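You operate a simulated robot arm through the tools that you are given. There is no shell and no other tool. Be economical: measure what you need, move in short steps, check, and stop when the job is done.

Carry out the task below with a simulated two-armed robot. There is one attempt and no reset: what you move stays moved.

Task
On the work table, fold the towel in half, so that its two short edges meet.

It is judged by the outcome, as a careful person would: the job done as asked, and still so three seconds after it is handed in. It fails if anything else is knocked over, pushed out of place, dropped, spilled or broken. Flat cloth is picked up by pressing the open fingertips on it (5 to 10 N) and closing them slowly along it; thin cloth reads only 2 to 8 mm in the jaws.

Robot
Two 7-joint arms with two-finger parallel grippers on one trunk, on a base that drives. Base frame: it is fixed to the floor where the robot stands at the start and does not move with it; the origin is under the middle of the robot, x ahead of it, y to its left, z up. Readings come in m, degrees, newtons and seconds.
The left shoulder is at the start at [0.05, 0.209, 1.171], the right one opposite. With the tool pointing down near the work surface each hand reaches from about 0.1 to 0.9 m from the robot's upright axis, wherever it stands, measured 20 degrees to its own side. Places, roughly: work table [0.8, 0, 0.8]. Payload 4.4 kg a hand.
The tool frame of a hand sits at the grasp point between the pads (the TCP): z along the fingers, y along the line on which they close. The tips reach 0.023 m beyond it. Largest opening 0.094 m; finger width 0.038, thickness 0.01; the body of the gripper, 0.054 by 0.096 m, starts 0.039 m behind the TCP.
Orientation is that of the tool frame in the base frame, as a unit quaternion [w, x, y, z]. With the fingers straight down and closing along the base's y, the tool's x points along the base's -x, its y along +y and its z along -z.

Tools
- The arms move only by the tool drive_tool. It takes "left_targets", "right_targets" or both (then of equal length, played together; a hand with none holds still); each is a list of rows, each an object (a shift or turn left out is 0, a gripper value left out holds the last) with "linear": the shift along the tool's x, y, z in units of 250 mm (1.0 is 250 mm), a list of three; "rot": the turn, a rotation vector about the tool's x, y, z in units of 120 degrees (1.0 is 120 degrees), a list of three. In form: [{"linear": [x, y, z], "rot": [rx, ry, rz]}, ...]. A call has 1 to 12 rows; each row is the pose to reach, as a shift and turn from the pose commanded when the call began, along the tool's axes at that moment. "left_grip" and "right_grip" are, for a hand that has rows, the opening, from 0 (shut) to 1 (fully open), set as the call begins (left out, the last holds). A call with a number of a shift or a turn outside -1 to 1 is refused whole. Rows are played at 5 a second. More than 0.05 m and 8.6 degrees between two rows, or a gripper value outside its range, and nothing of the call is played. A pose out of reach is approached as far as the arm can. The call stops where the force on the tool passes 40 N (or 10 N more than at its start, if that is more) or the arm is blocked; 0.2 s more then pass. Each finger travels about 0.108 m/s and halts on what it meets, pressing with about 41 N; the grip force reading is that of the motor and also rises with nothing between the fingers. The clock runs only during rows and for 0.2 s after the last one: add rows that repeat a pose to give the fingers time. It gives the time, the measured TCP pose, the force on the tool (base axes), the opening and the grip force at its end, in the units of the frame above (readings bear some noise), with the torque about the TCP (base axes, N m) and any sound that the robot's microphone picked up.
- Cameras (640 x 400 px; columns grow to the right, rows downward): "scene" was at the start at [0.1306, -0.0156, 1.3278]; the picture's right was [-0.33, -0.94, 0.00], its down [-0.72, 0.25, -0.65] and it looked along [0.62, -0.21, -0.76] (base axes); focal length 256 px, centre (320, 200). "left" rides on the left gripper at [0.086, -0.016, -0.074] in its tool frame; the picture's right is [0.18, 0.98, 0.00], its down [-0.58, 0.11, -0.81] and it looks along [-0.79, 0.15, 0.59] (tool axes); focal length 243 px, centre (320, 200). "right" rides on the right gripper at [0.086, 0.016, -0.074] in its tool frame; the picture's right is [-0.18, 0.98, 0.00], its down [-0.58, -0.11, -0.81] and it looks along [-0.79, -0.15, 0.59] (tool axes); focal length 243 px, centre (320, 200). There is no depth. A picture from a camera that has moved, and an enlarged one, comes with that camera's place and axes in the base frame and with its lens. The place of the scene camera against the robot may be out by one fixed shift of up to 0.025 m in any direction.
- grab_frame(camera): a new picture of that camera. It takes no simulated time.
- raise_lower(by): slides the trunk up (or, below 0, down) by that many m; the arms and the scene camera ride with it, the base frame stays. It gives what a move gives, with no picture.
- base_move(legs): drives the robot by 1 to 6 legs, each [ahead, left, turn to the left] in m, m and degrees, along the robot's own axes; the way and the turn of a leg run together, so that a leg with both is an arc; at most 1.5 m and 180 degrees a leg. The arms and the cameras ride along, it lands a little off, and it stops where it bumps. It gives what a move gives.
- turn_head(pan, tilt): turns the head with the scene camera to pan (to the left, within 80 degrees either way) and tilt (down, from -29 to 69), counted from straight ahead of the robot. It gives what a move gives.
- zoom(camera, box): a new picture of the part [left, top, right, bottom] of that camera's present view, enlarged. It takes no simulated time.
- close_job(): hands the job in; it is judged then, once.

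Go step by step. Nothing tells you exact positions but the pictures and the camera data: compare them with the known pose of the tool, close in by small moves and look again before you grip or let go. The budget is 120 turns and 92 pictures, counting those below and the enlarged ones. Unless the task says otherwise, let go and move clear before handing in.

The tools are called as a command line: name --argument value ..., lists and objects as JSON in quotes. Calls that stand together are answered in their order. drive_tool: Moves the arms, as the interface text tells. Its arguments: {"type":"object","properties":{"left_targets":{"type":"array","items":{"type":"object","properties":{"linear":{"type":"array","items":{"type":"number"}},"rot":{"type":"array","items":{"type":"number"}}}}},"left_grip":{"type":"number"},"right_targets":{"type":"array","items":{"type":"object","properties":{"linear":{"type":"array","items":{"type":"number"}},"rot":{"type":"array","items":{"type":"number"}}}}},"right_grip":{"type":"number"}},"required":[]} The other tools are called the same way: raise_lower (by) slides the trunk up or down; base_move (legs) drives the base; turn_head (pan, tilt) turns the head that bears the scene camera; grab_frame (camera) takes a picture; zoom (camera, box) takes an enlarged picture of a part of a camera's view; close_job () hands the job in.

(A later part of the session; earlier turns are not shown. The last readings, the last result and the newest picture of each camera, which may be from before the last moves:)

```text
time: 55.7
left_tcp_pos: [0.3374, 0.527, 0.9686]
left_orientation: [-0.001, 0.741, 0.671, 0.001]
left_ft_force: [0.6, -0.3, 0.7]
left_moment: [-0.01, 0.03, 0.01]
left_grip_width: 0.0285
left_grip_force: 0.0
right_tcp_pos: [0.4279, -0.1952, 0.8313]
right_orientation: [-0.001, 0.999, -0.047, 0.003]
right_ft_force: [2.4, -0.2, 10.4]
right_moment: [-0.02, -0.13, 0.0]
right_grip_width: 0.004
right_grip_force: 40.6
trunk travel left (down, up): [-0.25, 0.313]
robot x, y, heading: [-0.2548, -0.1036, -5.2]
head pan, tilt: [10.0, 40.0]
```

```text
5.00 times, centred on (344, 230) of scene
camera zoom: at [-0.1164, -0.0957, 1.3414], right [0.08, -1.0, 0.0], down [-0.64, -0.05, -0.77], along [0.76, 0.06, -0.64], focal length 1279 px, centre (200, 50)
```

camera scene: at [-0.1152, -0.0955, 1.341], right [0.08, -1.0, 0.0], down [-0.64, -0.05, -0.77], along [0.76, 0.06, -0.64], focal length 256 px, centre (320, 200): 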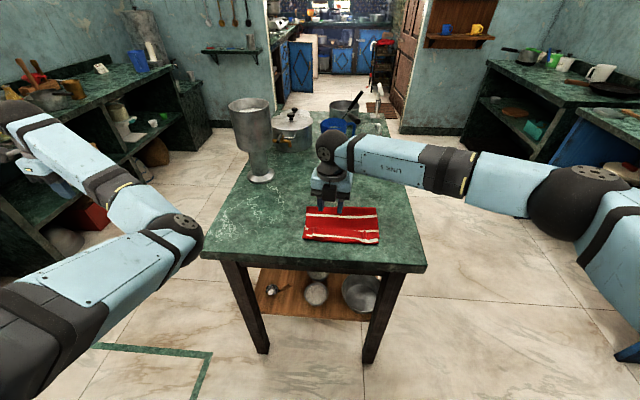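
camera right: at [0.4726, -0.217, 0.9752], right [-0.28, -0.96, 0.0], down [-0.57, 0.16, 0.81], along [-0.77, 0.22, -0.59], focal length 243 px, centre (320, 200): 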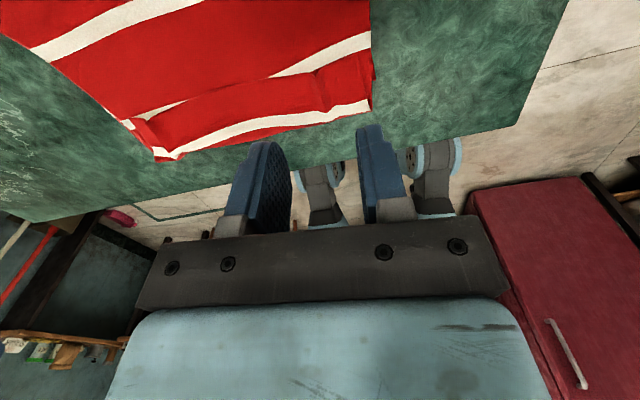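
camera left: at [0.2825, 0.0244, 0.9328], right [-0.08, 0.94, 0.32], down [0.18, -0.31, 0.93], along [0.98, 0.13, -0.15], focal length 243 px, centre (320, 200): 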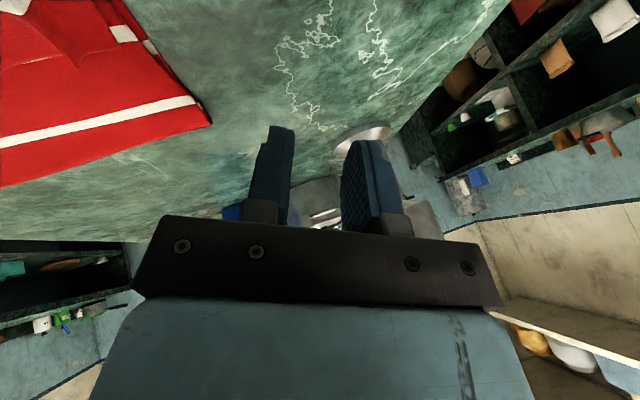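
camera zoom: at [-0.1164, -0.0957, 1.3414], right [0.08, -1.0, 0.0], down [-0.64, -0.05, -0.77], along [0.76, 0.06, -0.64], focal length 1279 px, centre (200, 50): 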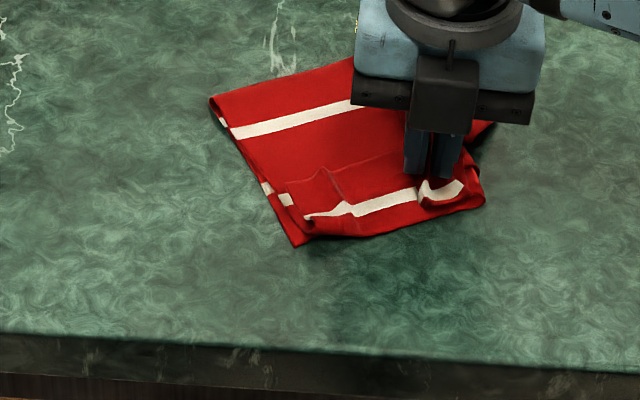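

That dragged the whole towel round, so the grip must include the lower layer. I'll release, rise and reassess.

drive_tool --right_targets '[{"linear": [0, 0, 0.0]}, {"linear": [0, 0, 0]}, {"linear": [0, 0, -0.1]}, {"linear": [0, 0, -0.25]}, {"linear": [0, 0, -0.4]}, {"linear": [0, 0.15, -0.5]}, {"linear": [0, 0.3, -0.55]}, {"linear": [0, 0.45, -0.55]}]' --right_grip 0.4

zoom --camera "scene" --box '[280, 190, 408, 270]'

zoom --camera "right" --box '[0, 0, 400, 250]'

```text
time: 57.5
left_tcp_pos: [0.338, 0.5259, 0.9674]
left_orientation: [-0.003, 0.741, 0.672, 0.001]
left_ft_force: [-0.2, 0.8, -0.2]
left_moment: [0.02, -0.01, 0.02]
left_grip_width: 0.0283
left_grip_force: 0.1
right_tcp_pos: [0.4176, -0.3085, 0.965]
right_orientation: [-0.001, 0.999, -0.047, 0.0]
right_ft_force: [-0.7, 0.6, 0.0]
right_moment: [0.03, -0.02, -0.02]
right_grip_width: 0.0376
right_grip_force: 0.0
trunk travel left (down, up): [-0.25, 0.313]
robot x, y, heading: [-0.2542, -0.1018, -5.5]
head pan, tilt: [10.0, 40.0]
```

```text
5.00 times, centred on (344, 230) of scene
camera zoom: at [-0.1155, -0.0972, 1.341], right [0.08, -1.0, 0.0], down [-0.64, -0.05, -0.77], along [0.76, 0.06, -0.64], focal length 1279 px, centre (200, 50)
```

zoom: 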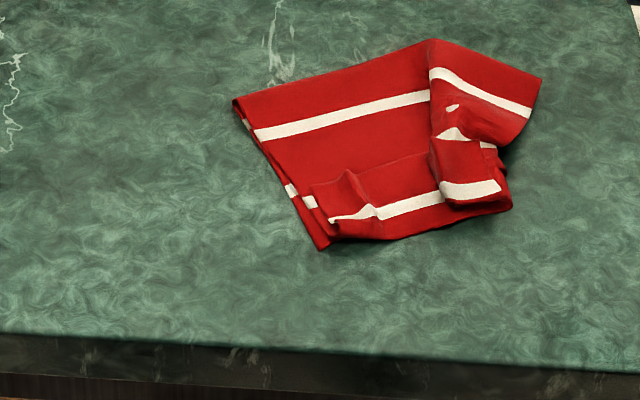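

```text
1.60 times, centred on (200, 125) of right
camera zoom: at [0.502, -0.3324, 1.04], right [-0.28, -0.96, 0.0], down [-0.57, 0.16, 0.81], along [-0.77, 0.22, -0.59], focal length 388 px, centre (512, 320)
```

zoom: 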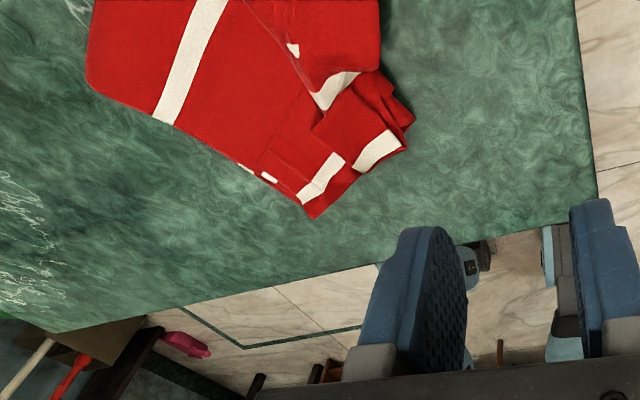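

The towel now needs a fresh start, and that takes both arms. I'll try to recover the left arm by raising and extending it.

drive_tool --left_targets '[{"linear": [0, 0.1, -0.15]}, {"linear": [0, 0.2, -0.3]}, {"linear": [0, 0.3, -0.45]}, {"linear": [0, 0.4, -0.6]}, {"linear": [0, 0.5, -0.75]}, {"linear": [0, 0.6, -0.9]}]'

grab_frame --camera "scene"

```text
time: 58.9
left_tcp_pos: [0.486, 0.5092, 1.1934]
left_orientation: [-0.002, 0.741, 0.672, 0.001]
left_ft_force: [-0.6, 0.1, -0.2]
left_moment: [0.02, -0.02, 0.0]
left_grip_width: 0.0284
left_grip_force: 0.1
right_tcp_pos: [0.4185, -0.3066, 0.9651]
right_orientation: [0.0, 0.999, -0.047, 0.001]
right_ft_force: [-0.5, -0.2, 0.1]
right_moment: [0.03, -0.03, -0.01]
right_grip_width: 0.0375
right_grip_force: 0.1
trunk travel left (down, up): [-0.25, 0.313]
robot x, y, heading: [-0.2582, -0.1028, -5.6]
head pan, tilt: [10.0, 40.0]
```

```text
30 pictures are left
camera scene: at [-0.116, -0.096, 1.341], right [0.08, -1.0, 0.0], down [-0.64, -0.05, -0.77], along [0.76, 0.06, -0.64], focal length 256 px, centre (320, 200)
```

scene: 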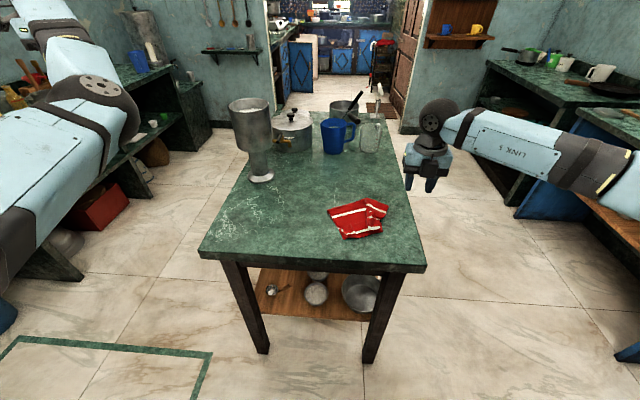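

It follows well up high. I'll bring the left hand inward at this height, away from the vase, and watch the elbow.

drive_tool --left_targets '[{"linear": [-0.16, -0.1, 0], "rot": [0, 0, -0.06]}, {"linear": [-0.32, -0.15, 0], "rot": [0, 0, -0.12]}, {"linear": [-0.48, -0.2, 0], "rot": [0, 0, -0.18]}, {"linear": [-0.64, -0.2, 0], "rot": [0, 0, -0.24]}, {"linear": [-0.8, -0.2, 0], "rot": [0, 0, -0.3]}, {"linear": [-0.96, -0.2, 0], "rot": [0, 0, -0.36]}, {"linear": [-1.0, -0.2, 0], "rot": [0, 0, -0.43]}, {"linear": [-1.0, -0.2, 0], "rot": [0, 0, -0.5]}, {"linear": [-1.0, -0.2, 0], "rot": [0, 0, -0.57]}, {"linear": [-1.0, -0.2, 0], "rot": [0, 0, -0.64]}, {"linear": [-1.0, -0.2, 0], "rot": [0, 0, -0.7]}]'

grab_frame --camera "scene"

```text
time: 61.3
left_tcp_pos: [0.4186, 0.2719, 1.192]
left_orientation: [-0.001, 0.101, 0.995, 0.002]
left_ft_force: [0.4, 0.0, 0.3]
left_moment: [-0.01, 0.04, 0.01]
left_grip_width: 0.028
left_grip_force: 0.0
left hand out of reach, approached as far as the arm can: row 7, 8, 9, 10, 11
right_tcp_pos: [0.418, -0.3069, 0.9658]
right_orientation: [0.0, 0.999, -0.048, 0.001]
right_ft_force: [0.4, -0.1, 0.1]
right_moment: [0.03, -0.01, -0.03]
right_grip_width: 0.0378
right_grip_force: 0.0
trunk travel left (down, up): [-0.25, 0.313]
robot x, y, heading: [-0.2532, -0.1087, -5.7]
head pan, tilt: [10.0, 40.0]
```

```text
29 pictures are left
camera scene: at [-0.1152, -0.0958, 1.341], right [0.08, -1.0, 0.0], down [-0.64, -0.05, -0.77], along [0.76, 0.06, -0.64], focal length 256 px, centre (320, 200)
```

scene: 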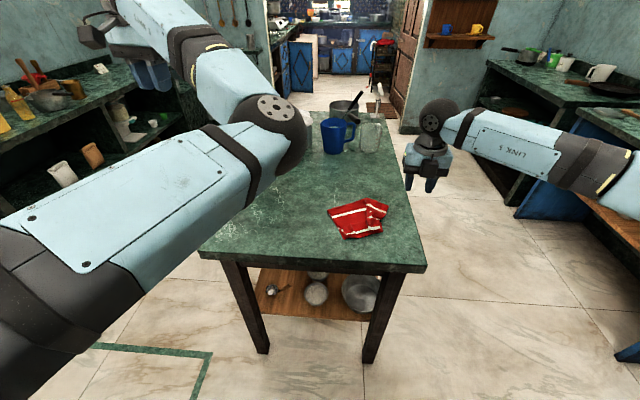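

The elbow stays inward. Pointing the fingers to the right while moving that way, like a hugging pose, should force the elbow outward, so I'll try that up high.

drive_tool --left_targets '[{"rot": [0.068, 0, 0]}, {"rot": [0.136, 0, 0]}, {"rot": [0.205, 0, 0]}, {"rot": [0.273, 0, 0]}, {"rot": [0.341, 0, 0]}, {"rot": [0.409, 0, 0]}, {"rot": [0.477, 0, 0]}, {"rot": [0.545, 0, 0]}, {"linear": [0, -0.15, 0], "rot": [0.614, 0, 0]}, {"linear": [0, -0.3, 0], "rot": [0.682, 0, 0]}, {"linear": [0, -0.45, 0], "rot": [0.75, 0, 0]}]'

grab_frame --camera "scene"

```text
time: 63.7
left_tcp_pos: [0.4001, 0.162, 1.1767]
left_orientation: [-0.019, 0.027, 0.762, -0.647]
left_ft_force: [0.3, 0.2, -0.2]
left_moment: [0.0, 0.02, -0.02]
left_grip_width: 0.0282
left_grip_force: 0.1
left hand out of reach, approached as far as the arm can: row 9, 10, 11
right_tcp_pos: [0.4186, -0.3064, 0.9644]
right_orientation: [0.0, 0.999, -0.048, 0.0]
right_ft_force: [1.4, 0.0, 0.2]
right_moment: [-0.02, 0.0, -0.01]
right_grip_width: 0.0378
right_grip_force: 0.1
trunk travel left (down, up): [-0.25, 0.313]
robot x, y, heading: [-0.2562, -0.1068, -5.0]
head pan, tilt: [10.0, 40.0]
```

```text
28 pictures are left
camera scene: at [-0.1142, -0.0969, 1.3408], right [0.08, -1.0, 0.0], down [-0.64, -0.05, -0.77], along [0.76, 0.06, -0.64], focal length 256 px, centre (320, 200)
```

scene: 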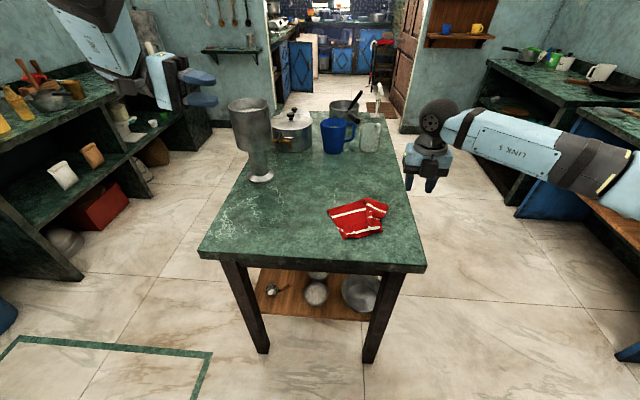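

That worked: the elbow has swung out. I'll rotate the left hand back to pointing down.

drive_tool --left_targets '[{"rot": [-0.061, 0.001, 0.001]}, {"rot": [-0.122, 0.002, 0.002]}, {"rot": [-0.183, 0.003, 0.003]}, {"rot": [-0.244, 0.005, 0.004]}, {"rot": [-0.305, 0.006, 0.005]}, {"rot": [-0.366, 0.007, 0.006]}, {"rot": [-0.427, 0.008, 0.006]}, {"rot": [-0.488, 0.009, 0.007]}, {"rot": [-0.549, 0.01, 0.008]}, {"rot": [-0.61, 0.011, 0.009]}, {"rot": [-0.671, 0.0125, 0.01]}]'

grab_frame --camera "scene"

```text
time: 66.1
left_tcp_pos: [0.3949, 0.1836, 1.088]
left_orientation: [-0.075, 0.03, 0.997, -0.015]
left_ft_force: [0.6, 0.5, -0.1]
left_moment: [0.0, 0.06, 0.01]
left_grip_width: 0.0281
left_grip_force: 0.0
right_tcp_pos: [0.42, -0.3065, 0.9652]
right_orientation: [-0.001, 0.999, -0.047, 0.001]
right_ft_force: [-0.2, 0.5, 0.6]
right_moment: [-0.03, 0.0, -0.01]
right_grip_width: 0.0376
right_grip_force: 0.1
trunk travel left (down, up): [-0.25, 0.313]
robot x, y, heading: [-0.257, -0.1037, -5.3]
head pan, tilt: [10.0, 40.0]
stopped in row 11 (left hand): the arm was blocked; the commanded pose is now the measured one
```

```text
27 pictures are left
camera scene: at [-0.1149, -0.0956, 1.341], right [0.08, -1.0, 0.0], down [-0.64, -0.05, -0.77], along [0.76, 0.06, -0.64], focal length 256 px, centre (320, 200)
```

scene: 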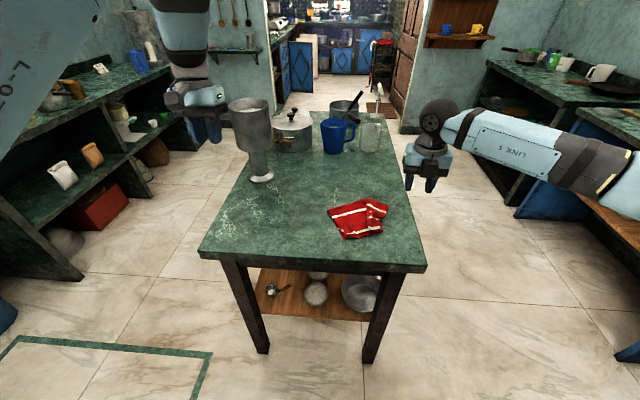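

The elbow is now high and outside, which is usable. I'll lower the left hand and straighten its remaining tilt.

drive_tool --left_targets '[{"linear": [0, -0.07, 0.12]}, {"linear": [0, -0.14, 0.24], "rot": [-0.006, -0.02, 0.006]}, {"linear": [0, -0.21, 0.36], "rot": [-0.012, -0.045, 0.012]}, {"linear": [0, -0.28, 0.45], "rot": [-0.018, -0.071, 0.018]}, {"linear": [0, -0.28, 0.5], "rot": [-0.018, -0.071, 0.018]}]'

zoom --camera "left" --box '[0, 0, 400, 250]'

```text
time: 67.3
left_tcp_pos: [0.4104, 0.1672, 0.9706]
left_orientation: [0.001, 0.049, 0.999, 0.003]
left_ft_force: [0.6, 0.5, 0.1]
left_moment: [0.0, -0.01, 0.01]
left_grip_width: 0.0281
left_grip_force: 0.1
left hand out of reach, approached as far as the arm can: row 2, 3, 4, 5
right_tcp_pos: [0.4185, -0.3079, 0.9659]
right_orientation: [0.0, 0.999, -0.048, 0.002]
right_ft_force: [0.4, 0.6, 0.6]
right_moment: [0.02, -0.01, 0.01]
right_grip_width: 0.0375
right_grip_force: 0.0
trunk travel left (down, up): [-0.25, 0.313]
robot x, y, heading: [-0.256, -0.1106, -5.3]
head pan, tilt: [10.0, 40.0]
```

```text
1.60 times, centred on (200, 125) of left
camera zoom: at [0.3218, 0.1596, 1.0447], right [-0.09, 1.0, 0.0], down [0.59, 0.05, 0.81], along [0.8, 0.07, -0.59], focal length 388 px, centre (512, 320)
```

zoom: 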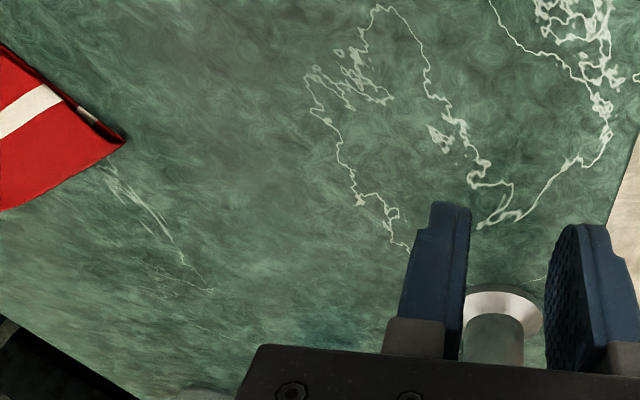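

The left hand is vertical and low, but the motion to the right was limited. I'll test moving right and forward.

drive_tool --left_targets '[{"linear": [-0.05, -0.12, 0.02]}, {"linear": [-0.1, -0.24, 0.04]}, {"linear": [-0.15, -0.36, 0.06]}, {"linear": [-0.2, -0.48, 0.08]}]'

grab_frame --camera "scene"

```text
time: 68.3
left_tcp_pos: [0.499, 0.0813, 0.9471]
left_orientation: [0.0, 0.052, 0.999, 0.002]
left_ft_force: [-0.1, -0.1, -0.4]
left_moment: [0.0, 0.04, 0.02]
left_grip_width: 0.0282
left_grip_force: 0.1
left hand out of reach, approached as far as the arm can: row 1, 2, 3, 4
right_tcp_pos: [0.419, -0.3074, 0.9652]
right_orientation: [0.0, 0.999, -0.047, 0.0]
right_ft_force: [-0.1, 0.0, -0.3]
right_moment: [0.02, 0.05, 0.0]
right_grip_width: 0.0376
right_grip_force: 0.1
trunk travel left (down, up): [-0.25, 0.313]
robot x, y, heading: [-0.2595, -0.1034, -5.4]
head pan, tilt: [10.0, 40.0]
```

```text
25 pictures are left
camera scene: at [-0.1144, -0.0964, 1.3409], right [0.08, -1.0, 0.0], down [-0.64, -0.05, -0.77], along [0.76, 0.06, -0.64], focal length 256 px, centre (320, 200)
```

scene: 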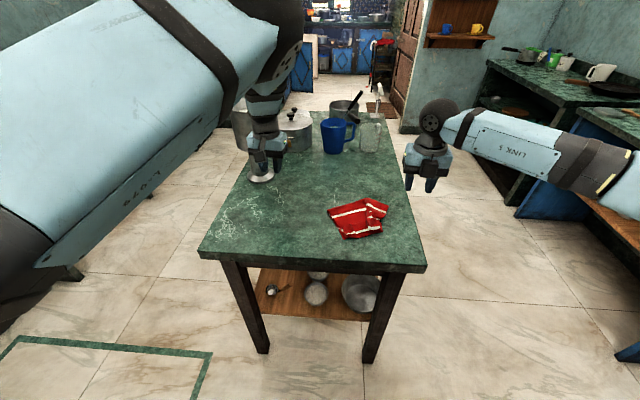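

The elbow is now high overhead, and the hand should move away from the vase. I'll try going right and back towards the towel.

drive_tool --left_targets '[{"linear": [0.04, -0.12, 0]}, {"linear": [0.08, -0.24, 0]}, {"linear": [0.12, -0.36, 0]}, {"linear": [0.16, -0.48, 0]}]'

```text
time: 69.3
left_tcp_pos: [0.5386, 0.0182, 0.9385]
left_orientation: [0.0, 0.051, 0.999, 0.003]
left_ft_force: [0.8, 0.1, -0.4]
left_moment: [0.01, -0.01, 0.01]
left_grip_width: 0.0282
left_grip_force: 0.0
left hand out of reach, approached as far as the arm can: row 1, 2, 3, 4
right_tcp_pos: [0.4185, -0.3073, 0.965]
right_orientation: [0.0, 0.999, -0.047, 0.0]
right_ft_force: [0.4, -0.3, 0.1]
right_moment: [-0.04, 0.02, 0.02]
right_grip_width: 0.0375
right_grip_force: 0.1
trunk travel left (down, up): [-0.25, 0.313]
robot x, y, heading: [-0.256, -0.1073, -5.4]
head pan, tilt: [10.0, 40.0]
```

The reach is still limited by the high elbow. I'll back the base away from the table for free space and repeat the hugging manoeuvre further.

base_move --legs '[[-0.3, 0, 0]]'

drive_tool --left_targets '[{"linear": [0, 0, -0.1], "rot": [0.068, 0, 0]}, {"linear": [0, 0, -0.2], "rot": [0.136, 0, 0]}, {"linear": [0, 0, -0.3], "rot": [0.205, 0, 0]}, {"linear": [0, 0, -0.4], "rot": [0.273, 0, 0]}, {"linear": [0, 0, -0.5], "rot": [0.341, 0, 0]}, {"linear": [0, 0, -0.6], "rot": [0.409, 0, 0]}, {"linear": [0, 0, -0.6], "rot": [0.477, 0, 0]}, {"linear": [0, 0, -0.6], "rot": [0.545, 0, 0]}, {"linear": [0, 0, -0.6], "rot": [0.614, 0, 0]}, {"linear": [0, 0, -0.6], "rot": [0.682, 0, 0]}, {"linear": [0, 0, -0.6], "rot": [0.75, 0, 0]}]'

grab_frame --camera "scene"

```text
time: 71.4
left_tcp_pos: [0.2377, 0.0488, 0.9389]
left_orientation: [0.001, 0.052, 0.999, 0.001]
left_ft_force: [-0.4, 0.1, 0.5]
left_moment: [-0.01, 0.0, -0.03]
left_grip_width: 0.0285
left_grip_force: 0.1
right_tcp_pos: [0.1171, -0.2777, 0.966]
right_orientation: [0.0, 0.999, -0.047, 0.001]
right_ft_force: [0.3, -0.6, 0.2]
right_moment: [-0.02, -0.02, -0.01]
right_grip_width: 0.0372
right_grip_force: 0.0
trunk travel left (down, up): [-0.25, 0.313]
robot x, y, heading: [-0.5574, -0.0772, -5.7]
head pan, tilt: [10.0, 40.0]
```

```text
time: 73.8
left_tcp_pos: [0.2394, 0.0486, 1.0877]
left_orientation: [-0.037, 0.036, 0.707, -0.705]
left_ft_force: [0.0, -0.5, 0.0]
left_moment: [-0.03, -0.01, -0.01]
left_grip_width: 0.028
left_grip_force: 0.0
right_tcp_pos: [0.1172, -0.2774, 0.9649]
right_orientation: [0.0, 0.999, -0.048, 0.001]
right_ft_force: [0.2, -0.1, 0.5]
right_moment: [0.0, 0.04, 0.01]
right_grip_width: 0.0374
right_grip_force: 0.0
trunk travel left (down, up): [-0.25, 0.313]
robot x, y, heading: [-0.5585, -0.0773, -5.4]
head pan, tilt: [10.0, 40.0]
```

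```text
24 pictures are left
camera scene: at [-0.4155, -0.0666, 1.3409], right [0.08, -1.0, 0.0], down [-0.64, -0.05, -0.77], along [0.76, 0.06, -0.64], focal length 256 px, centre (320, 200)
```

scene: 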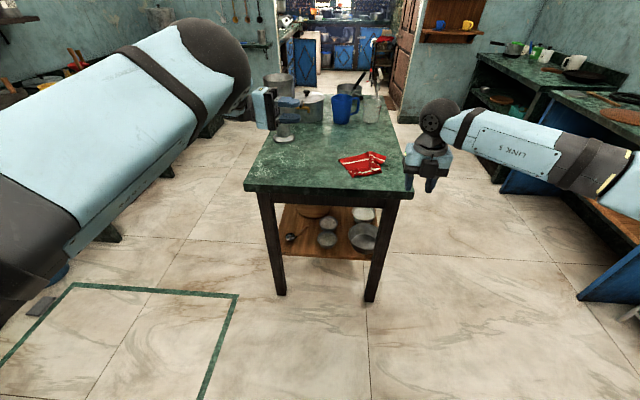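

The hug pose tracked fully this time. I'll pull the hand closer, lower and to the right, and roll a bit more to bring the elbow down and out.

drive_tool --left_targets '[{"linear": [0.1, 0.1, 0.08]}, {"linear": [0.2, 0.2, 0.16]}, {"linear": [0.3, 0.3, 0.24]}, {"linear": [0.4, 0.4, 0.3]}, {"linear": [0.4, 0.45, 0.3], "rot": [0.065, 0, 0]}, {"linear": [0.4, 0.5, 0.3], "rot": [0.13, 0, 0]}, {"linear": [0.4, 0.5, 0.3], "rot": [0.195, 0, 0]}, {"linear": [0.4, 0.5, 0.3], "rot": [0.26, 0, 0]}]'

grab_frame --camera "scene"

```text
time: 75.6
left_tcp_pos: [0.2204, -0.0665, 0.9408]
left_orientation: [0.044, -0.026, -0.492, 0.869]
left_ft_force: [0.1, -0.1, 0.1]
left_moment: [-0.03, -0.02, 0.0]
left_grip_width: 0.0282
left_grip_force: 0.0
left hand out of reach, approached as far as the arm can: row 5, 6, 7, 8
right_tcp_pos: [0.119, -0.2776, 0.9649]
right_orientation: [0.0, 0.999, -0.047, -0.001]
right_ft_force: [-0.3, -0.6, -0.2]
right_moment: [-0.01, -0.01, 0.0]
right_grip_width: 0.0377
right_grip_force: 0.0
trunk travel left (down, up): [-0.25, 0.313]
robot x, y, heading: [-0.556, -0.0761, -5.3]
head pan, tilt: [10.0, 40.0]
```

```text
23 pictures are left
camera scene: at [-0.4153, -0.067, 1.3409], right [0.08, -1.0, 0.0], down [-0.64, -0.05, -0.77], along [0.76, 0.06, -0.64], focal length 256 px, centre (320, 200)
```

scene: 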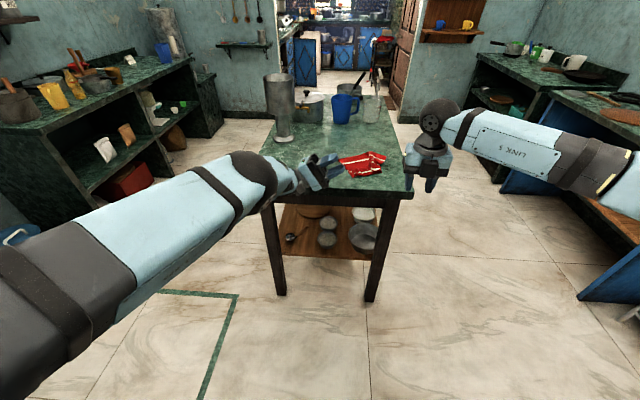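

The elbow is now properly out. I'll rotate the fingers back towards down.

drive_tool --left_targets '[{"rot": [-0.068, 0, 0]}, {"rot": [-0.136, 0, 0]}, {"rot": [-0.205, 0, 0]}, {"rot": [-0.273, 0, 0]}, {"rot": [-0.341, 0, 0]}, {"rot": [-0.409, 0, 0]}, {"rot": [-0.477, 0, 0]}, {"rot": [-0.545, 0, 0]}, {"rot": [-0.614, 0, 0]}, {"rot": [-0.682, 0, 0]}, {"rot": [-0.75, 0, 0]}]'

drive_tool --left_targets '[{"rot": [-0.065, 0, 0]}, {"rot": [-0.13, 0, 0]}, {"rot": [-0.195, 0, 0]}, {"rot": [-0.258, 0, 0]}]'

grab_frame --camera "scene"

```text
time: 78.0
left_tcp_pos: [0.2386, -0.0596, 0.9393]
left_orientation: [-0.014, 0.05, 0.963, -0.266]
left_ft_force: [-0.2, 0.2, 0.3]
left_moment: [0.02, 0.01, 0.0]
left_grip_width: 0.0283
left_grip_force: 0.1
left hand out of reach, approached as far as the arm can: row 10, 11
right_tcp_pos: [0.1168, -0.279, 0.966]
right_orientation: [0.0, 0.999, -0.047, 0.0]
right_ft_force: [-0.5, -0.7, 0.0]
right_moment: [0.0, -0.01, 0.0]
right_grip_width: 0.0376
right_grip_force: 0.0
trunk travel left (down, up): [-0.25, 0.313]
robot x, y, heading: [-0.5554, -0.0791, -5.5]
head pan, tilt: [10.0, 40.0]
```

```text
time: 79.0
left_tcp_pos: [0.2674, -0.0575, 0.9377]
left_orientation: [-0.001, 0.052, 0.999, 0.001]
left_ft_force: [0.5, 0.5, 0.2]
left_moment: [0.01, 0.0, -0.01]
left_grip_width: 0.0282
left_grip_force: 0.1
left hand out of reach, approached as far as the arm can: row 1, 2, 3, 4
right_tcp_pos: [0.1166, -0.2774, 0.965]
right_orientation: [0.001, 0.999, -0.046, 0.001]
right_ft_force: [-0.4, 0.0, 0.0]
right_moment: [-0.03, -0.02, 0.0]
right_grip_width: 0.0375
right_grip_force: 0.0
trunk travel left (down, up): [-0.25, 0.313]
robot x, y, heading: [-0.5544, -0.0751, -5.8]
head pan, tilt: [10.0, 40.0]
```

```text
22 pictures are left
camera scene: at [-0.4156, -0.0675, 1.341], right [0.08, -1.0, 0.0], down [-0.64, -0.05, -0.77], along [0.76, 0.06, -0.64], focal length 256 px, centre (320, 200)
```

scene: 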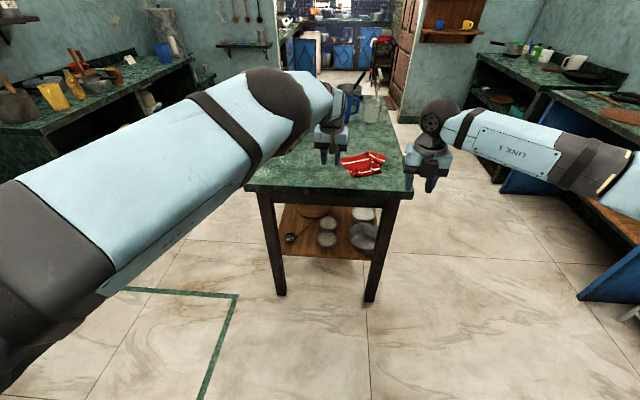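

The left hand works only at long reach, but it can hold a pose, so from here base and trunk motion can do the carrying. I'll drive forward again and look closely at the towel.

base_move --legs '[[0.2, 0.0, 0]]'

grab_frame --camera "left"

zoom --camera "scene" --box '[260, 130, 420, 230]'

```text
time: 80.6
left_tcp_pos: [0.4654, -0.0747, 0.9367]
left_orientation: [-0.001, 0.051, 0.999, 0.001]
left_ft_force: [-0.3, -0.6, -0.1]
left_moment: [-0.01, 0.01, -0.01]
left_grip_width: 0.0282
left_grip_force: 0.1
right_tcp_pos: [0.3177, -0.2965, 0.9653]
right_orientation: [0.0, 0.999, -0.048, 0.001]
right_ft_force: [0.1, -0.1, -1.3]
right_moment: [-0.03, 0.0, 0.01]
right_grip_width: 0.038
right_grip_force: 0.1
trunk travel left (down, up): [-0.25, 0.313]
robot x, y, heading: [-0.3592, -0.0971, -5.5]
head pan, tilt: [10.0, 40.0]
```

```text
21 pictures are left
camera left: at [0.3796, -0.0817, 1.0111], right [-0.08, 1.0, 0.0], down [0.59, 0.05, 0.81], along [0.8, 0.07, -0.59], focal length 243 px, centre (320, 200)
```

left: 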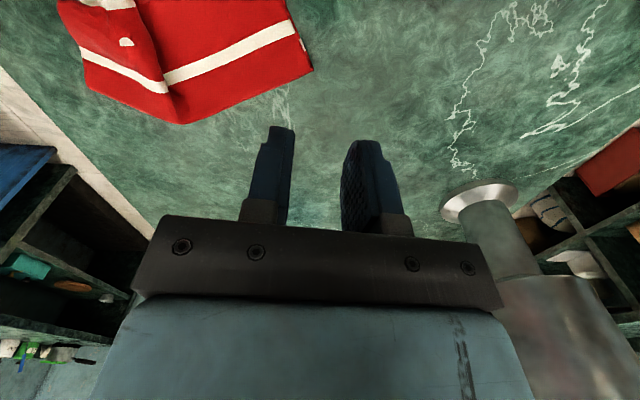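

```text
4.00 times, centred on (340, 180) of scene
camera zoom: at [-0.2159, -0.0861, 1.3409], right [0.08, -1.0, 0.0], down [-0.64, -0.05, -0.77], along [0.76, 0.06, -0.64], focal length 1023 px, centre (240, 280)
```

zoom: 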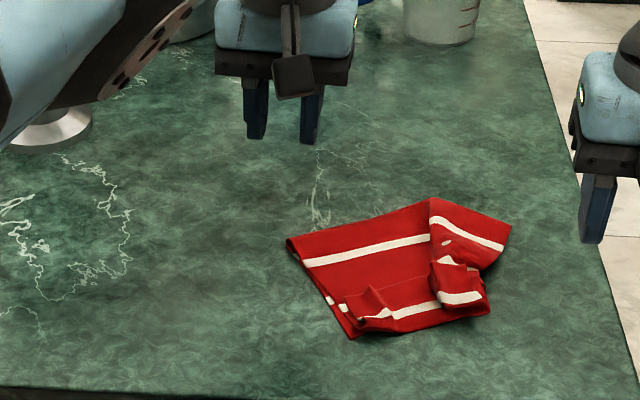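

I'll try picking only the lower layer's protruding near-left corner, at about (.368,-.133), with the right hand, then lift the towel high so it hangs open. First I'll position the right hand and move the left hand aside.

drive_tool --left_targets '[{"linear": [0, 0.15, -0.05]}, {"linear": [0, 0.3, -0.1]}, {"linear": [0, 0.45, -0.1]}, {"linear": [0, 0.55, -0.1]}, {"linear": [0, 0.55, -0.1]}]' --right_targets '[{"linear": [0.02, -0.15, 0]}, {"linear": [0.04, -0.3, 0.05]}, {"linear": [0.06, -0.45, 0.15]}, {"linear": [0.08, -0.58, 0.25]}, {"linear": [0.094, -0.646, 0.34]}]' --right_grip 0.25

zoom --camera "right" --box '[120, 0, 440, 200]'

```text
time: 81.8
left_tcp_pos: [0.4809, 0.0608, 0.9622]
left_orientation: [0.0, 0.052, 0.999, 0.0]
left_ft_force: [0.4, -0.5, 0.7]
left_moment: [-0.03, -0.01, 0.0]
left_grip_width: 0.0282
left_grip_force: 0.1
right_tcp_pos: [0.3563, -0.1377, 0.8812]
right_orientation: [0.0, 0.999, -0.047, 0.001]
right_ft_force: [-0.5, 0.4, 0.0]
right_moment: [0.0, -0.01, 0.02]
right_grip_width: 0.0232
right_grip_force: 0.0
trunk travel left (down, up): [-0.25, 0.313]
robot x, y, heading: [-0.3561, -0.0969, -5.4]
head pan, tilt: [10.0, 40.0]
```

```text
2.00 times, centred on (280, 100) of right
camera zoom: at [0.4404, -0.162, 0.9551], right [-0.28, -0.96, 0.0], down [-0.57, 0.16, 0.81], along [-0.77, 0.22, -0.59], focal length 485 px, centre (400, 400)
```

zoom: 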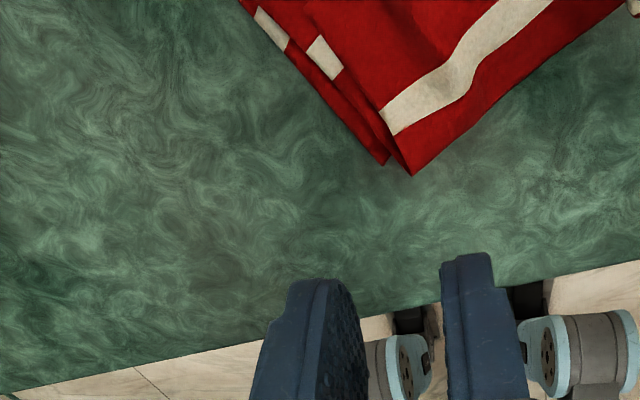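

The layers' corners nearly coincide, so a single-layer corner grab isn't possible. A better idea is to pinch the towel on its true mid-line (the crease area), lift it so both halves and the hem hang straight, then lay it down already folded. I'll reposition the base and turn the right hand so it closes across the crease.

base_move --legs '[[0.05, -0.08, 0]]'

drive_tool --right_targets '[{"linear": [0, 0, -0.12], "rot": [0, 0, 0.067]}, {"linear": [0, 0, -0.2], "rot": [0, 0, 0.134]}, {"linear": [0, 0, -0.24], "rot": [0, 0, 0.2]}, {"linear": [0, 0, -0.24], "rot": [0, 0, 0.267]}, {"linear": [0, 0, -0.24], "rot": [0, 0, 0.334]}, {"linear": [0, 0, -0.24], "rot": [0, 0, 0.4]}, {"linear": [0, 0, -0.24], "rot": [0, 0, 0.467]}]' --right_grip 0.4

grab_frame --camera "scene"

```text
time: 83.1
left_tcp_pos: [0.5231, -0.0223, 0.9625]
left_orientation: [-0.001, 0.05, 0.999, 0.0]
left_ft_force: [-0.3, 0.8, -0.7]
left_moment: [0.03, 0.0, -0.01]
left_grip_width: 0.0283
left_grip_force: 0.0
right_tcp_pos: [0.3981, -0.2215, 0.8808]
right_orientation: [0.0, 0.999, -0.046, 0.0]
right_ft_force: [0.0, -0.7, 0.2]
right_moment: [-0.01, 0.0, -0.02]
right_grip_width: 0.0233
right_grip_force: 0.1
trunk travel left (down, up): [-0.25, 0.313]
robot x, y, heading: [-0.3175, -0.1828, -5.6]
head pan, tilt: [10.0, 40.0]
```

```text
time: 84.7
left_tcp_pos: [0.5239, -0.0226, 0.9628]
left_orientation: [0.0, 0.05, 0.999, 0.001]
left_ft_force: [0.3, -0.7, -0.4]
left_moment: [-0.01, -0.02, 0.02]
left_grip_width: 0.0283
left_grip_force: 0.0
right_tcp_pos: [0.3987, -0.2208, 0.9414]
right_orientation: [-0.001, 0.859, -0.512, 0.001]
right_ft_force: [0.2, 0.2, 0.3]
right_moment: [-0.01, -0.01, 0.02]
right_grip_width: 0.0375
right_grip_force: 0.1
trunk travel left (down, up): [-0.25, 0.313]
robot x, y, heading: [-0.3166, -0.1817, -5.4]
head pan, tilt: [10.0, 40.0]
```

```text
18 pictures are left
camera scene: at [-0.1741, -0.1702, 1.341], right [0.08, -1.0, 0.0], down [-0.64, -0.05, -0.77], along [0.76, 0.06, -0.64], focal length 256 px, centre (320, 200)
```

scene: 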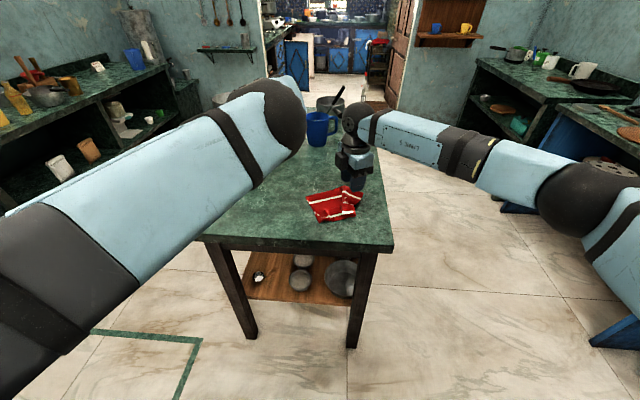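

The right hand is now turned across the crease. I'll move it over the crease's middle, staying above the cloth.

drive_tool --right_targets '[{"linear": [0.017, -0.107, 0]}, {"linear": [0.034, -0.214, 0.0]}, {"linear": [0.051, -0.32, 0.1]}, {"linear": [0.068, -0.43, 0.2]}, {"linear": [0.086, -0.536, 0.34]}]'

zoom --camera "scene" --box '[270, 150, 398, 230]'

zoom --camera "right" --box '[160, 0, 480, 200]'

```text
time: 85.9
left_tcp_pos: [0.5228, -0.0216, 0.962]
left_orientation: [0.0, 0.051, 0.999, 0.0]
left_ft_force: [-0.3, 0.5, -0.8]
left_moment: [-0.03, 0.01, 0.0]
left_grip_width: 0.0283
left_grip_force: 0.0
right_tcp_pos: [0.4728, -0.1972, 0.889]
right_orientation: [0.0, 0.86, -0.51, 0.001]
right_ft_force: [0.3, 0.1, 0.6]
right_moment: [-0.04, -0.02, 0.0]
right_grip_width: 0.0377
right_grip_force: 0.1
right hand out of reach, approached as far as the arm can: row 4, 5
trunk travel left (down, up): [-0.25, 0.313]
robot x, y, heading: [-0.3146, -0.1813, -5.1]
head pan, tilt: [10.0, 40.0]
```

```text
5.00 times, centred on (334, 190) of scene
camera zoom: at [-0.1743, -0.1696, 1.341], right [0.08, -1.0, 0.0], down [-0.64, -0.05, -0.77], along [0.76, 0.06, -0.64], focal length 1279 px, centre (250, 250)
```

zoom: 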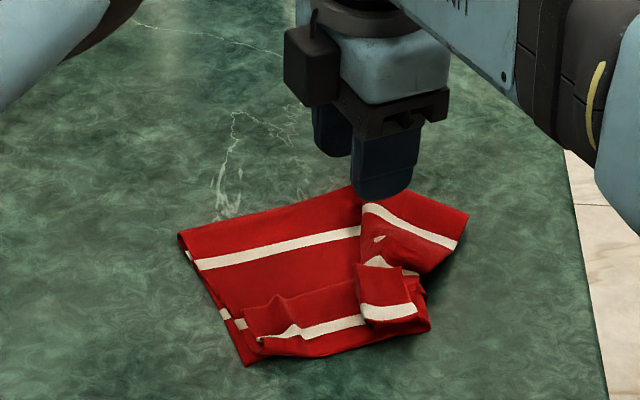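

```text
2.00 times, centred on (320, 100) of right
camera zoom: at [0.499, -0.28, 0.9628], right [-0.95, -0.31, 0.0], down [-0.18, 0.56, 0.81], along [-0.25, 0.77, -0.59], focal length 485 px, centre (320, 400)
```

zoom: 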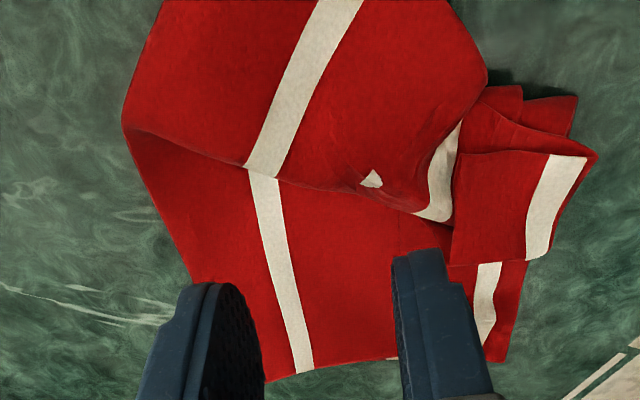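

This view is much clearer: the mid-line passes near (.495,-.172), just beside the third stripe. The right arm's reach is limited here, so I'll drive forward 5 cm and then place the hand.

base_move --legs '[[0.05, 0.0, 0]]'

```text
time: 86.9
left_tcp_pos: [0.5732, -0.0269, 0.9615]
left_orientation: [-0.001, 0.051, 0.999, 0.0]
left_ft_force: [0.2, -0.3, 0.1]
left_moment: [-0.02, 0.04, -0.01]
left_grip_width: 0.0281
left_grip_force: 0.1
right_tcp_pos: [0.5235, -0.2018, 0.8869]
right_orientation: [0.0, 0.86, -0.511, 0.0]
right_ft_force: [-0.2, 0.3, -0.7]
right_moment: [-0.04, -0.02, -0.01]
right_grip_width: 0.0375
right_grip_force: 0.1
trunk travel left (down, up): [-0.25, 0.313]
robot x, y, heading: [-0.2647, -0.1844, -5.4]
head pan, tilt: [10.0, 40.0]
```

drive_tool --right_targets '[{"linear": [-0.08, 0.02, 0]}, {"linear": [-0.16, 0.041, 0.06]}, {"linear": [-0.16, 0.041, 0.15]}, {"linear": [-0.16, 0.041, 0.19]}]'

zoom --camera "right" --box '[160, 50, 480, 250]'

```text
time: 87.9
left_tcp_pos: [0.5733, -0.0268, 0.9636]
left_orientation: [0.0, 0.05, 0.999, 0.0]
left_ft_force: [-0.2, -0.4, 1.1]
left_moment: [0.0, -0.02, 0.01]
left_grip_width: 0.0279
left_grip_force: 0.0
right_tcp_pos: [0.4942, -0.1714, 0.8403]
right_orientation: [0.0, 0.86, -0.509, 0.001]
right_ft_force: [-0.1, -0.1, 0.7]
right_moment: [0.03, 0.0, -0.01]
right_grip_width: 0.0377
right_grip_force: 0.2
trunk travel left (down, up): [-0.25, 0.313]
robot x, y, heading: [-0.2683, -0.1843, -5.5]
head pan, tilt: [10.0, 40.0]
```

```text
2.00 times, centred on (320, 150) of right
camera zoom: at [0.5197, -0.2545, 0.9147], right [-0.95, -0.31, 0.0], down [-0.18, 0.56, 0.81], along [-0.25, 0.77, -0.59], focal length 485 px, centre (320, 300)
```

zoom: 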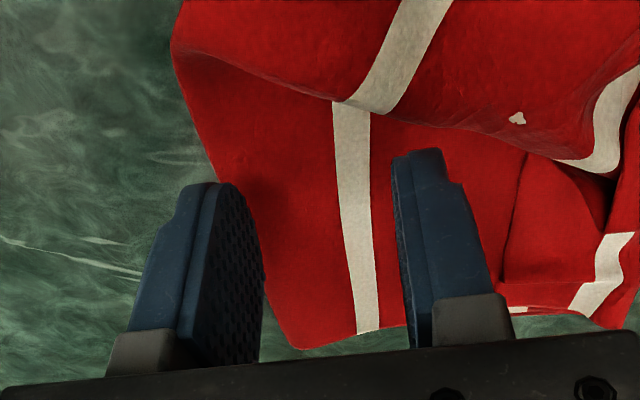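

The mid-line is between the fingers. I'll lower to contact.

drive_tool --right_targets '[{"linear": [0, -0.012, 0.02]}, {"linear": [0, -0.012, 0.04]}, {"linear": [0, -0.012, 0.056]}, {"linear": [0, -0.012, 0.06]}]'

```text
time: 88.9
left_tcp_pos: [0.5727, -0.0276, 0.9629]
left_orientation: [0.001, 0.051, 0.999, 0.0]
left_ft_force: [-0.3, -0.3, -0.7]
left_moment: [0.02, -0.01, 0.01]
left_grip_width: 0.028
left_grip_force: 0.1
right_tcp_pos: [0.496, -0.171, 0.8267]
right_orientation: [-0.001, 0.859, -0.511, 0.0]
right_ft_force: [-0.5, 0.2, 0.8]
right_moment: [-0.01, -0.01, 0.02]
right_grip_width: 0.0378
right_grip_force: 0.0
trunk travel left (down, up): [-0.25, 0.313]
robot x, y, heading: [-0.2634, -0.1861, -5.2]
head pan, tilt: [10.0, 40.0]
```

Light contact. I'll press a little more, close in stages and lift a bit.

drive_tool --right_targets '[{"linear": [0, 0, 0.008]}, {"linear": [0, 0, 0.012]}]' --right_grip 0.3

drive_tool --right_targets '[{"linear": [0, 0, 0]}, {"linear": [0, 0, 0]}]' --right_grip 0.15

drive_tool --right_targets '[{"linear": [0, 0, 0]}, {"linear": [0, 0, 0]}, {"linear": [0, 0, 0]}, {"linear": [0, 0, -0.06]}, {"linear": [0, 0, -0.16]}, {"linear": [0, 0, -0.28]}]' --right_grip 0.0

zoom --camera "scene" --box '[250, 130, 410, 230]'

```text
time: 89.5
left_tcp_pos: [0.5717, -0.0264, 0.9631]
left_orientation: [0.0, 0.05, 0.999, 0.0]
left_ft_force: [-0.1, -0.6, 0.0]
left_moment: [0.01, 0.03, 0.0]
left_grip_width: 0.0282
left_grip_force: 0.1
right_tcp_pos: [0.4959, -0.1712, 0.825]
right_orientation: [-0.001, 0.86, -0.511, 0.002]
right_ft_force: [1.1, -0.2, 13.2]
right_moment: [-0.02, 0.04, -0.02]
right_grip_width: 0.0274
right_grip_force: 0.1
trunk travel left (down, up): [-0.25, 0.313]
robot x, y, heading: [-0.2673, -0.186, -5.2]
head pan, tilt: [10.0, 40.0]
```

```text
time: 90.1
left_tcp_pos: [0.5708, -0.0269, 0.9633]
left_orientation: [0.001, 0.051, 0.999, 0.0]
left_ft_force: [-0.2, -0.7, -0.5]
left_moment: [0.01, -0.01, -0.02]
left_grip_width: 0.028
left_grip_force: 0.1
right_tcp_pos: [0.4964, -0.1712, 0.8246]
right_orientation: [-0.001, 0.86, -0.51, 0.002]
right_ft_force: [2.3, -0.5, 16.8]
right_moment: [0.01, 0.01, 0.02]
right_grip_width: 0.013
right_grip_force: 0.1
trunk travel left (down, up): [-0.25, 0.313]
robot x, y, heading: [-0.2663, -0.1862, -5.3]
head pan, tilt: [10.0, 40.0]
```

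```text
time: 91.5
left_tcp_pos: [0.5723, -0.0258, 0.9623]
left_orientation: [0.001, 0.052, 0.999, 0.0]
left_ft_force: [0.2, -0.5, 0.0]
left_moment: [-0.01, 0.0, -0.02]
left_grip_width: 0.0281
left_grip_force: 0.0
right_tcp_pos: [0.4967, -0.1701, 0.8931]
right_orientation: [0.0, 0.86, -0.51, 0.0]
right_ft_force: [0.2, -0.4, 0.0]
right_moment: [-0.01, -0.01, -0.02]
right_grip_width: 0.0022
right_grip_force: 41.3
trunk travel left (down, up): [-0.25, 0.313]
robot x, y, heading: [-0.2632, -0.1872, -5.7]
head pan, tilt: [10.0, 40.0]
```

```text
4.00 times, centred on (330, 180) of scene
camera zoom: at [-0.125, -0.175, 1.3409], right [0.08, -1.0, 0.0], down [-0.64, -0.05, -0.77], along [0.76, 0.06, -0.64], focal length 1023 px, centre (280, 280)
```

zoom: 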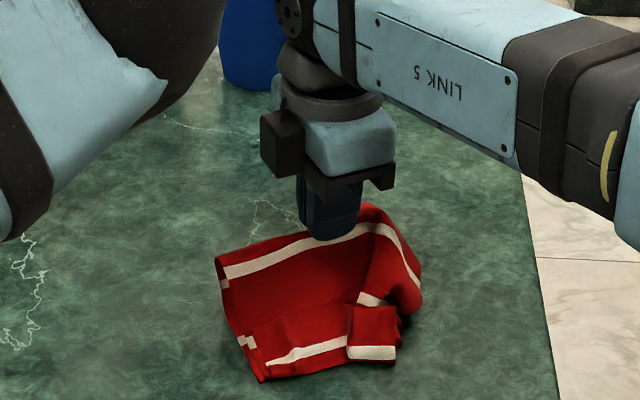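

The right hand has the towel by its mid-line. I'll raise the trunk so both halves hang free.

raise_lower --by 0.2

grab_frame --camera "scene"

```text
time: 93.6
left_tcp_pos: [0.5713, -0.0268, 1.1624]
left_orientation: [0.0, 0.05, 0.999, 0.0]
left_ft_force: [-0.1, 0.0, 0.2]
left_moment: [0.04, 0.03, -0.01]
left_grip_width: 0.0283
left_grip_force: 0.0
right_tcp_pos: [0.4962, -0.1706, 1.0927]
right_orientation: [0.0, 0.86, -0.51, 0.0]
right_ft_force: [-0.7, 0.4, -0.6]
right_moment: [-0.02, 0.02, 0.05]
right_grip_width: 0.002
right_grip_force: 41.5
trunk travel left (down, up): [-0.45, 0.113]
robot x, y, heading: [-0.2648, -0.1854, -5.7]
head pan, tilt: [10.0, 40.0]
```

```text
13 pictures are left
camera scene: at [-0.1245, -0.1748, 1.5409], right [0.08, -1.0, 0.0], down [-0.64, -0.05, -0.77], along [0.76, 0.06, -0.64], focal length 256 px, centre (320, 200)
```

scene: 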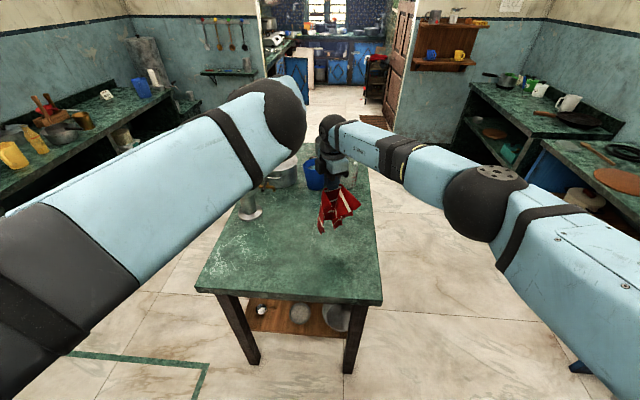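

The towel hangs free from the mid-line. I'll lay it down with the edges touching first, then the hand moving back towards the robot while lowering.

drive_tool --right_targets '[{"linear": [0, 0, 0.16]}, {"linear": [0, 0, 0.32]}, {"linear": [0, 0, 0.43]}, {"linear": [0, 0.14, 0.46]}, {"linear": [0, 0.27, 0.507]}, {"linear": [0, 0.38, 0.57]}, {"linear": [0, 0.45, 0.63]}, {"linear": [0, 0.55, 0.763]}, {"linear": [0, 0.61, 0.915]}, {"linear": [0, 0.68, 0.99]}, {"linear": [0, 0.8, 1.0]}]'

zoom --camera "scene" --box '[230, 150, 422, 270]'

```text
time: 96.0
left_tcp_pos: [0.5716, -0.028, 1.1634]
left_orientation: [-0.001, 0.051, 0.999, 0.0]
left_ft_force: [-0.2, -0.3, -0.3]
left_moment: [0.0, -0.04, 0.02]
left_grip_width: 0.0283
left_grip_force: 0.0
right_tcp_pos: [0.3228, -0.2681, 0.8422]
right_orientation: [-0.001, 0.86, -0.51, 0.001]
right_ft_force: [-0.6, -0.7, -0.3]
right_moment: [0.02, -0.02, -0.01]
right_grip_width: 0.002
right_grip_force: 40.6
right hand out of reach, approached as far as the arm can: row 2, 3
trunk travel left (down, up): [-0.45, 0.113]
robot x, y, heading: [-0.2694, -0.1873, -5.3]
head pan, tilt: [10.0, 40.0]
```

```text
3.33 times, centred on (326, 210) of scene
camera zoom: at [-0.1256, -0.1764, 1.5411], right [0.08, -1.0, 0.0], down [-0.64, -0.05, -0.77], along [0.76, 0.06, -0.64], focal length 852 px, centre (300, 167)
```

zoom: 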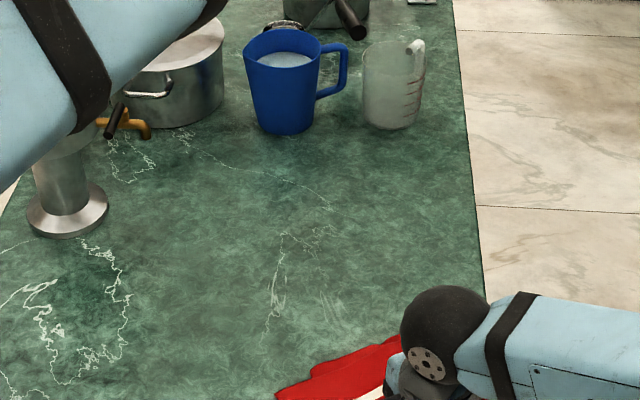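

The towel was laid too close to the table's right edge. I'll lift it again, shift it inward, and re-lay with the trunk lower.

drive_tool --right_targets '[{"linear": [0, 0, -0.18]}, {"linear": [0, -0.05, -0.36]}, {"linear": [-0.03, -0.15, -0.52]}, {"linear": [-0.06, -0.27, -0.66]}, {"linear": [-0.1, -0.4, -0.78]}, {"linear": [-0.14, -0.53, -0.88]}, {"linear": [-0.18, -0.66, -0.95]}, {"linear": [-0.21, -0.77, -1.0]}, {"linear": [-0.224, -0.85, -1.0]}]'

raise_lower --by -0.1

```text
time: 98.0
left_tcp_pos: [0.5716, -0.0249, 1.1614]
left_orientation: [0.0, 0.052, 0.999, 0.0]
left_ft_force: [1.0, 0.6, 0.6]
left_moment: [-0.04, -0.04, 0.02]
left_grip_width: 0.0282
left_grip_force: 0.0
right_tcp_pos: [0.4809, -0.1144, 1.094]
right_orientation: [0.0, 0.86, -0.51, 0.001]
right_ft_force: [0.0, 0.1, -0.2]
right_moment: [0.02, 0.05, -0.04]
right_grip_width: 0.0017
right_grip_force: 41.2
trunk travel left (down, up): [-0.45, 0.113]
robot x, y, heading: [-0.2675, -0.1883, -5.4]
head pan, tilt: [10.0, 40.0]
```

```text
time: 99.4
left_tcp_pos: [0.5714, -0.0274, 1.0627]
left_orientation: [0.0, 0.05, 0.999, 0.0]
left_ft_force: [0.0, -0.3, 0.0]
left_moment: [0.02, 0.0, 0.02]
left_grip_width: 0.0281
left_grip_force: 0.0
right_tcp_pos: [0.4805, -0.1156, 0.992]
right_orientation: [-0.001, 0.86, -0.51, 0.001]
right_ft_force: [-0.5, 0.7, -0.5]
right_moment: [0.03, -0.01, 0.01]
right_grip_width: 0.002
right_grip_force: 41.3
trunk travel left (down, up): [-0.35, 0.213]
robot x, y, heading: [-0.2651, -0.1847, -5.7]
head pan, tilt: [10.0, 40.0]
```

drive_tool --right_targets '[{"linear": [0, 0.06, 0.03]}, {"linear": [0, 0.14, 0.05]}, {"linear": [0, 0.27, 0.1]}, {"linear": [0, 0.38, 0.17]}, {"linear": [0, 0.45, 0.23]}, {"linear": [0, 0.53, 0.34]}, {"linear": [0, 0.59, 0.46]}, {"linear": [0, 0.62, 0.56]}, {"linear": [0, 0.64, 0.62]}, {"linear": [0, 0.64, 0.64]}]'

zoom --camera "scene" --box '[250, 180, 410, 280]'

```text
time: 101.6
left_tcp_pos: [0.5732, -0.0259, 1.0619]
left_orientation: [0.0, 0.051, 0.999, 0.001]
left_ft_force: [-0.5, 0.6, 0.5]
left_moment: [0.0, 0.01, -0.02]
left_grip_width: 0.0284
left_grip_force: 0.1
right_tcp_pos: [0.3409, -0.1928, 0.8336]
right_orientation: [-0.001, 0.86, -0.511, 0.0]
right_ft_force: [0.0, 0.1, 0.5]
right_moment: [-0.02, -0.02, -0.02]
right_grip_width: 0.0022
right_grip_force: 41.0
trunk travel left (down, up): [-0.35, 0.213]
robot x, y, heading: [-0.2668, -0.1846, -5.5]
head pan, tilt: [10.0, 40.0]
```

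```text
4.00 times, centred on (330, 230) of scene
camera zoom: at [-0.1247, -0.1747, 1.441], right [0.08, -1.0, 0.0], down [-0.64, -0.05, -0.77], along [0.76, 0.06, -0.64], focal length 1023 px, centre (280, 80)
```

zoom: 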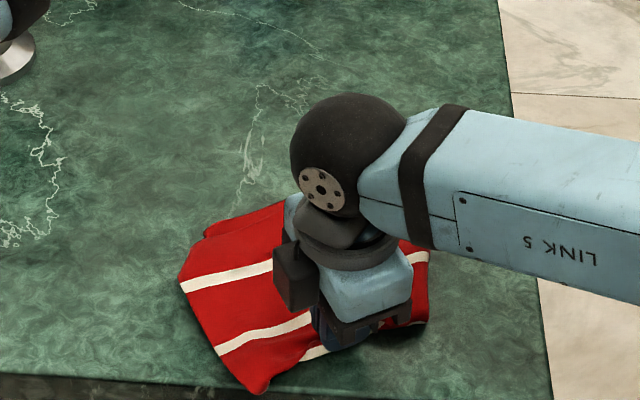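

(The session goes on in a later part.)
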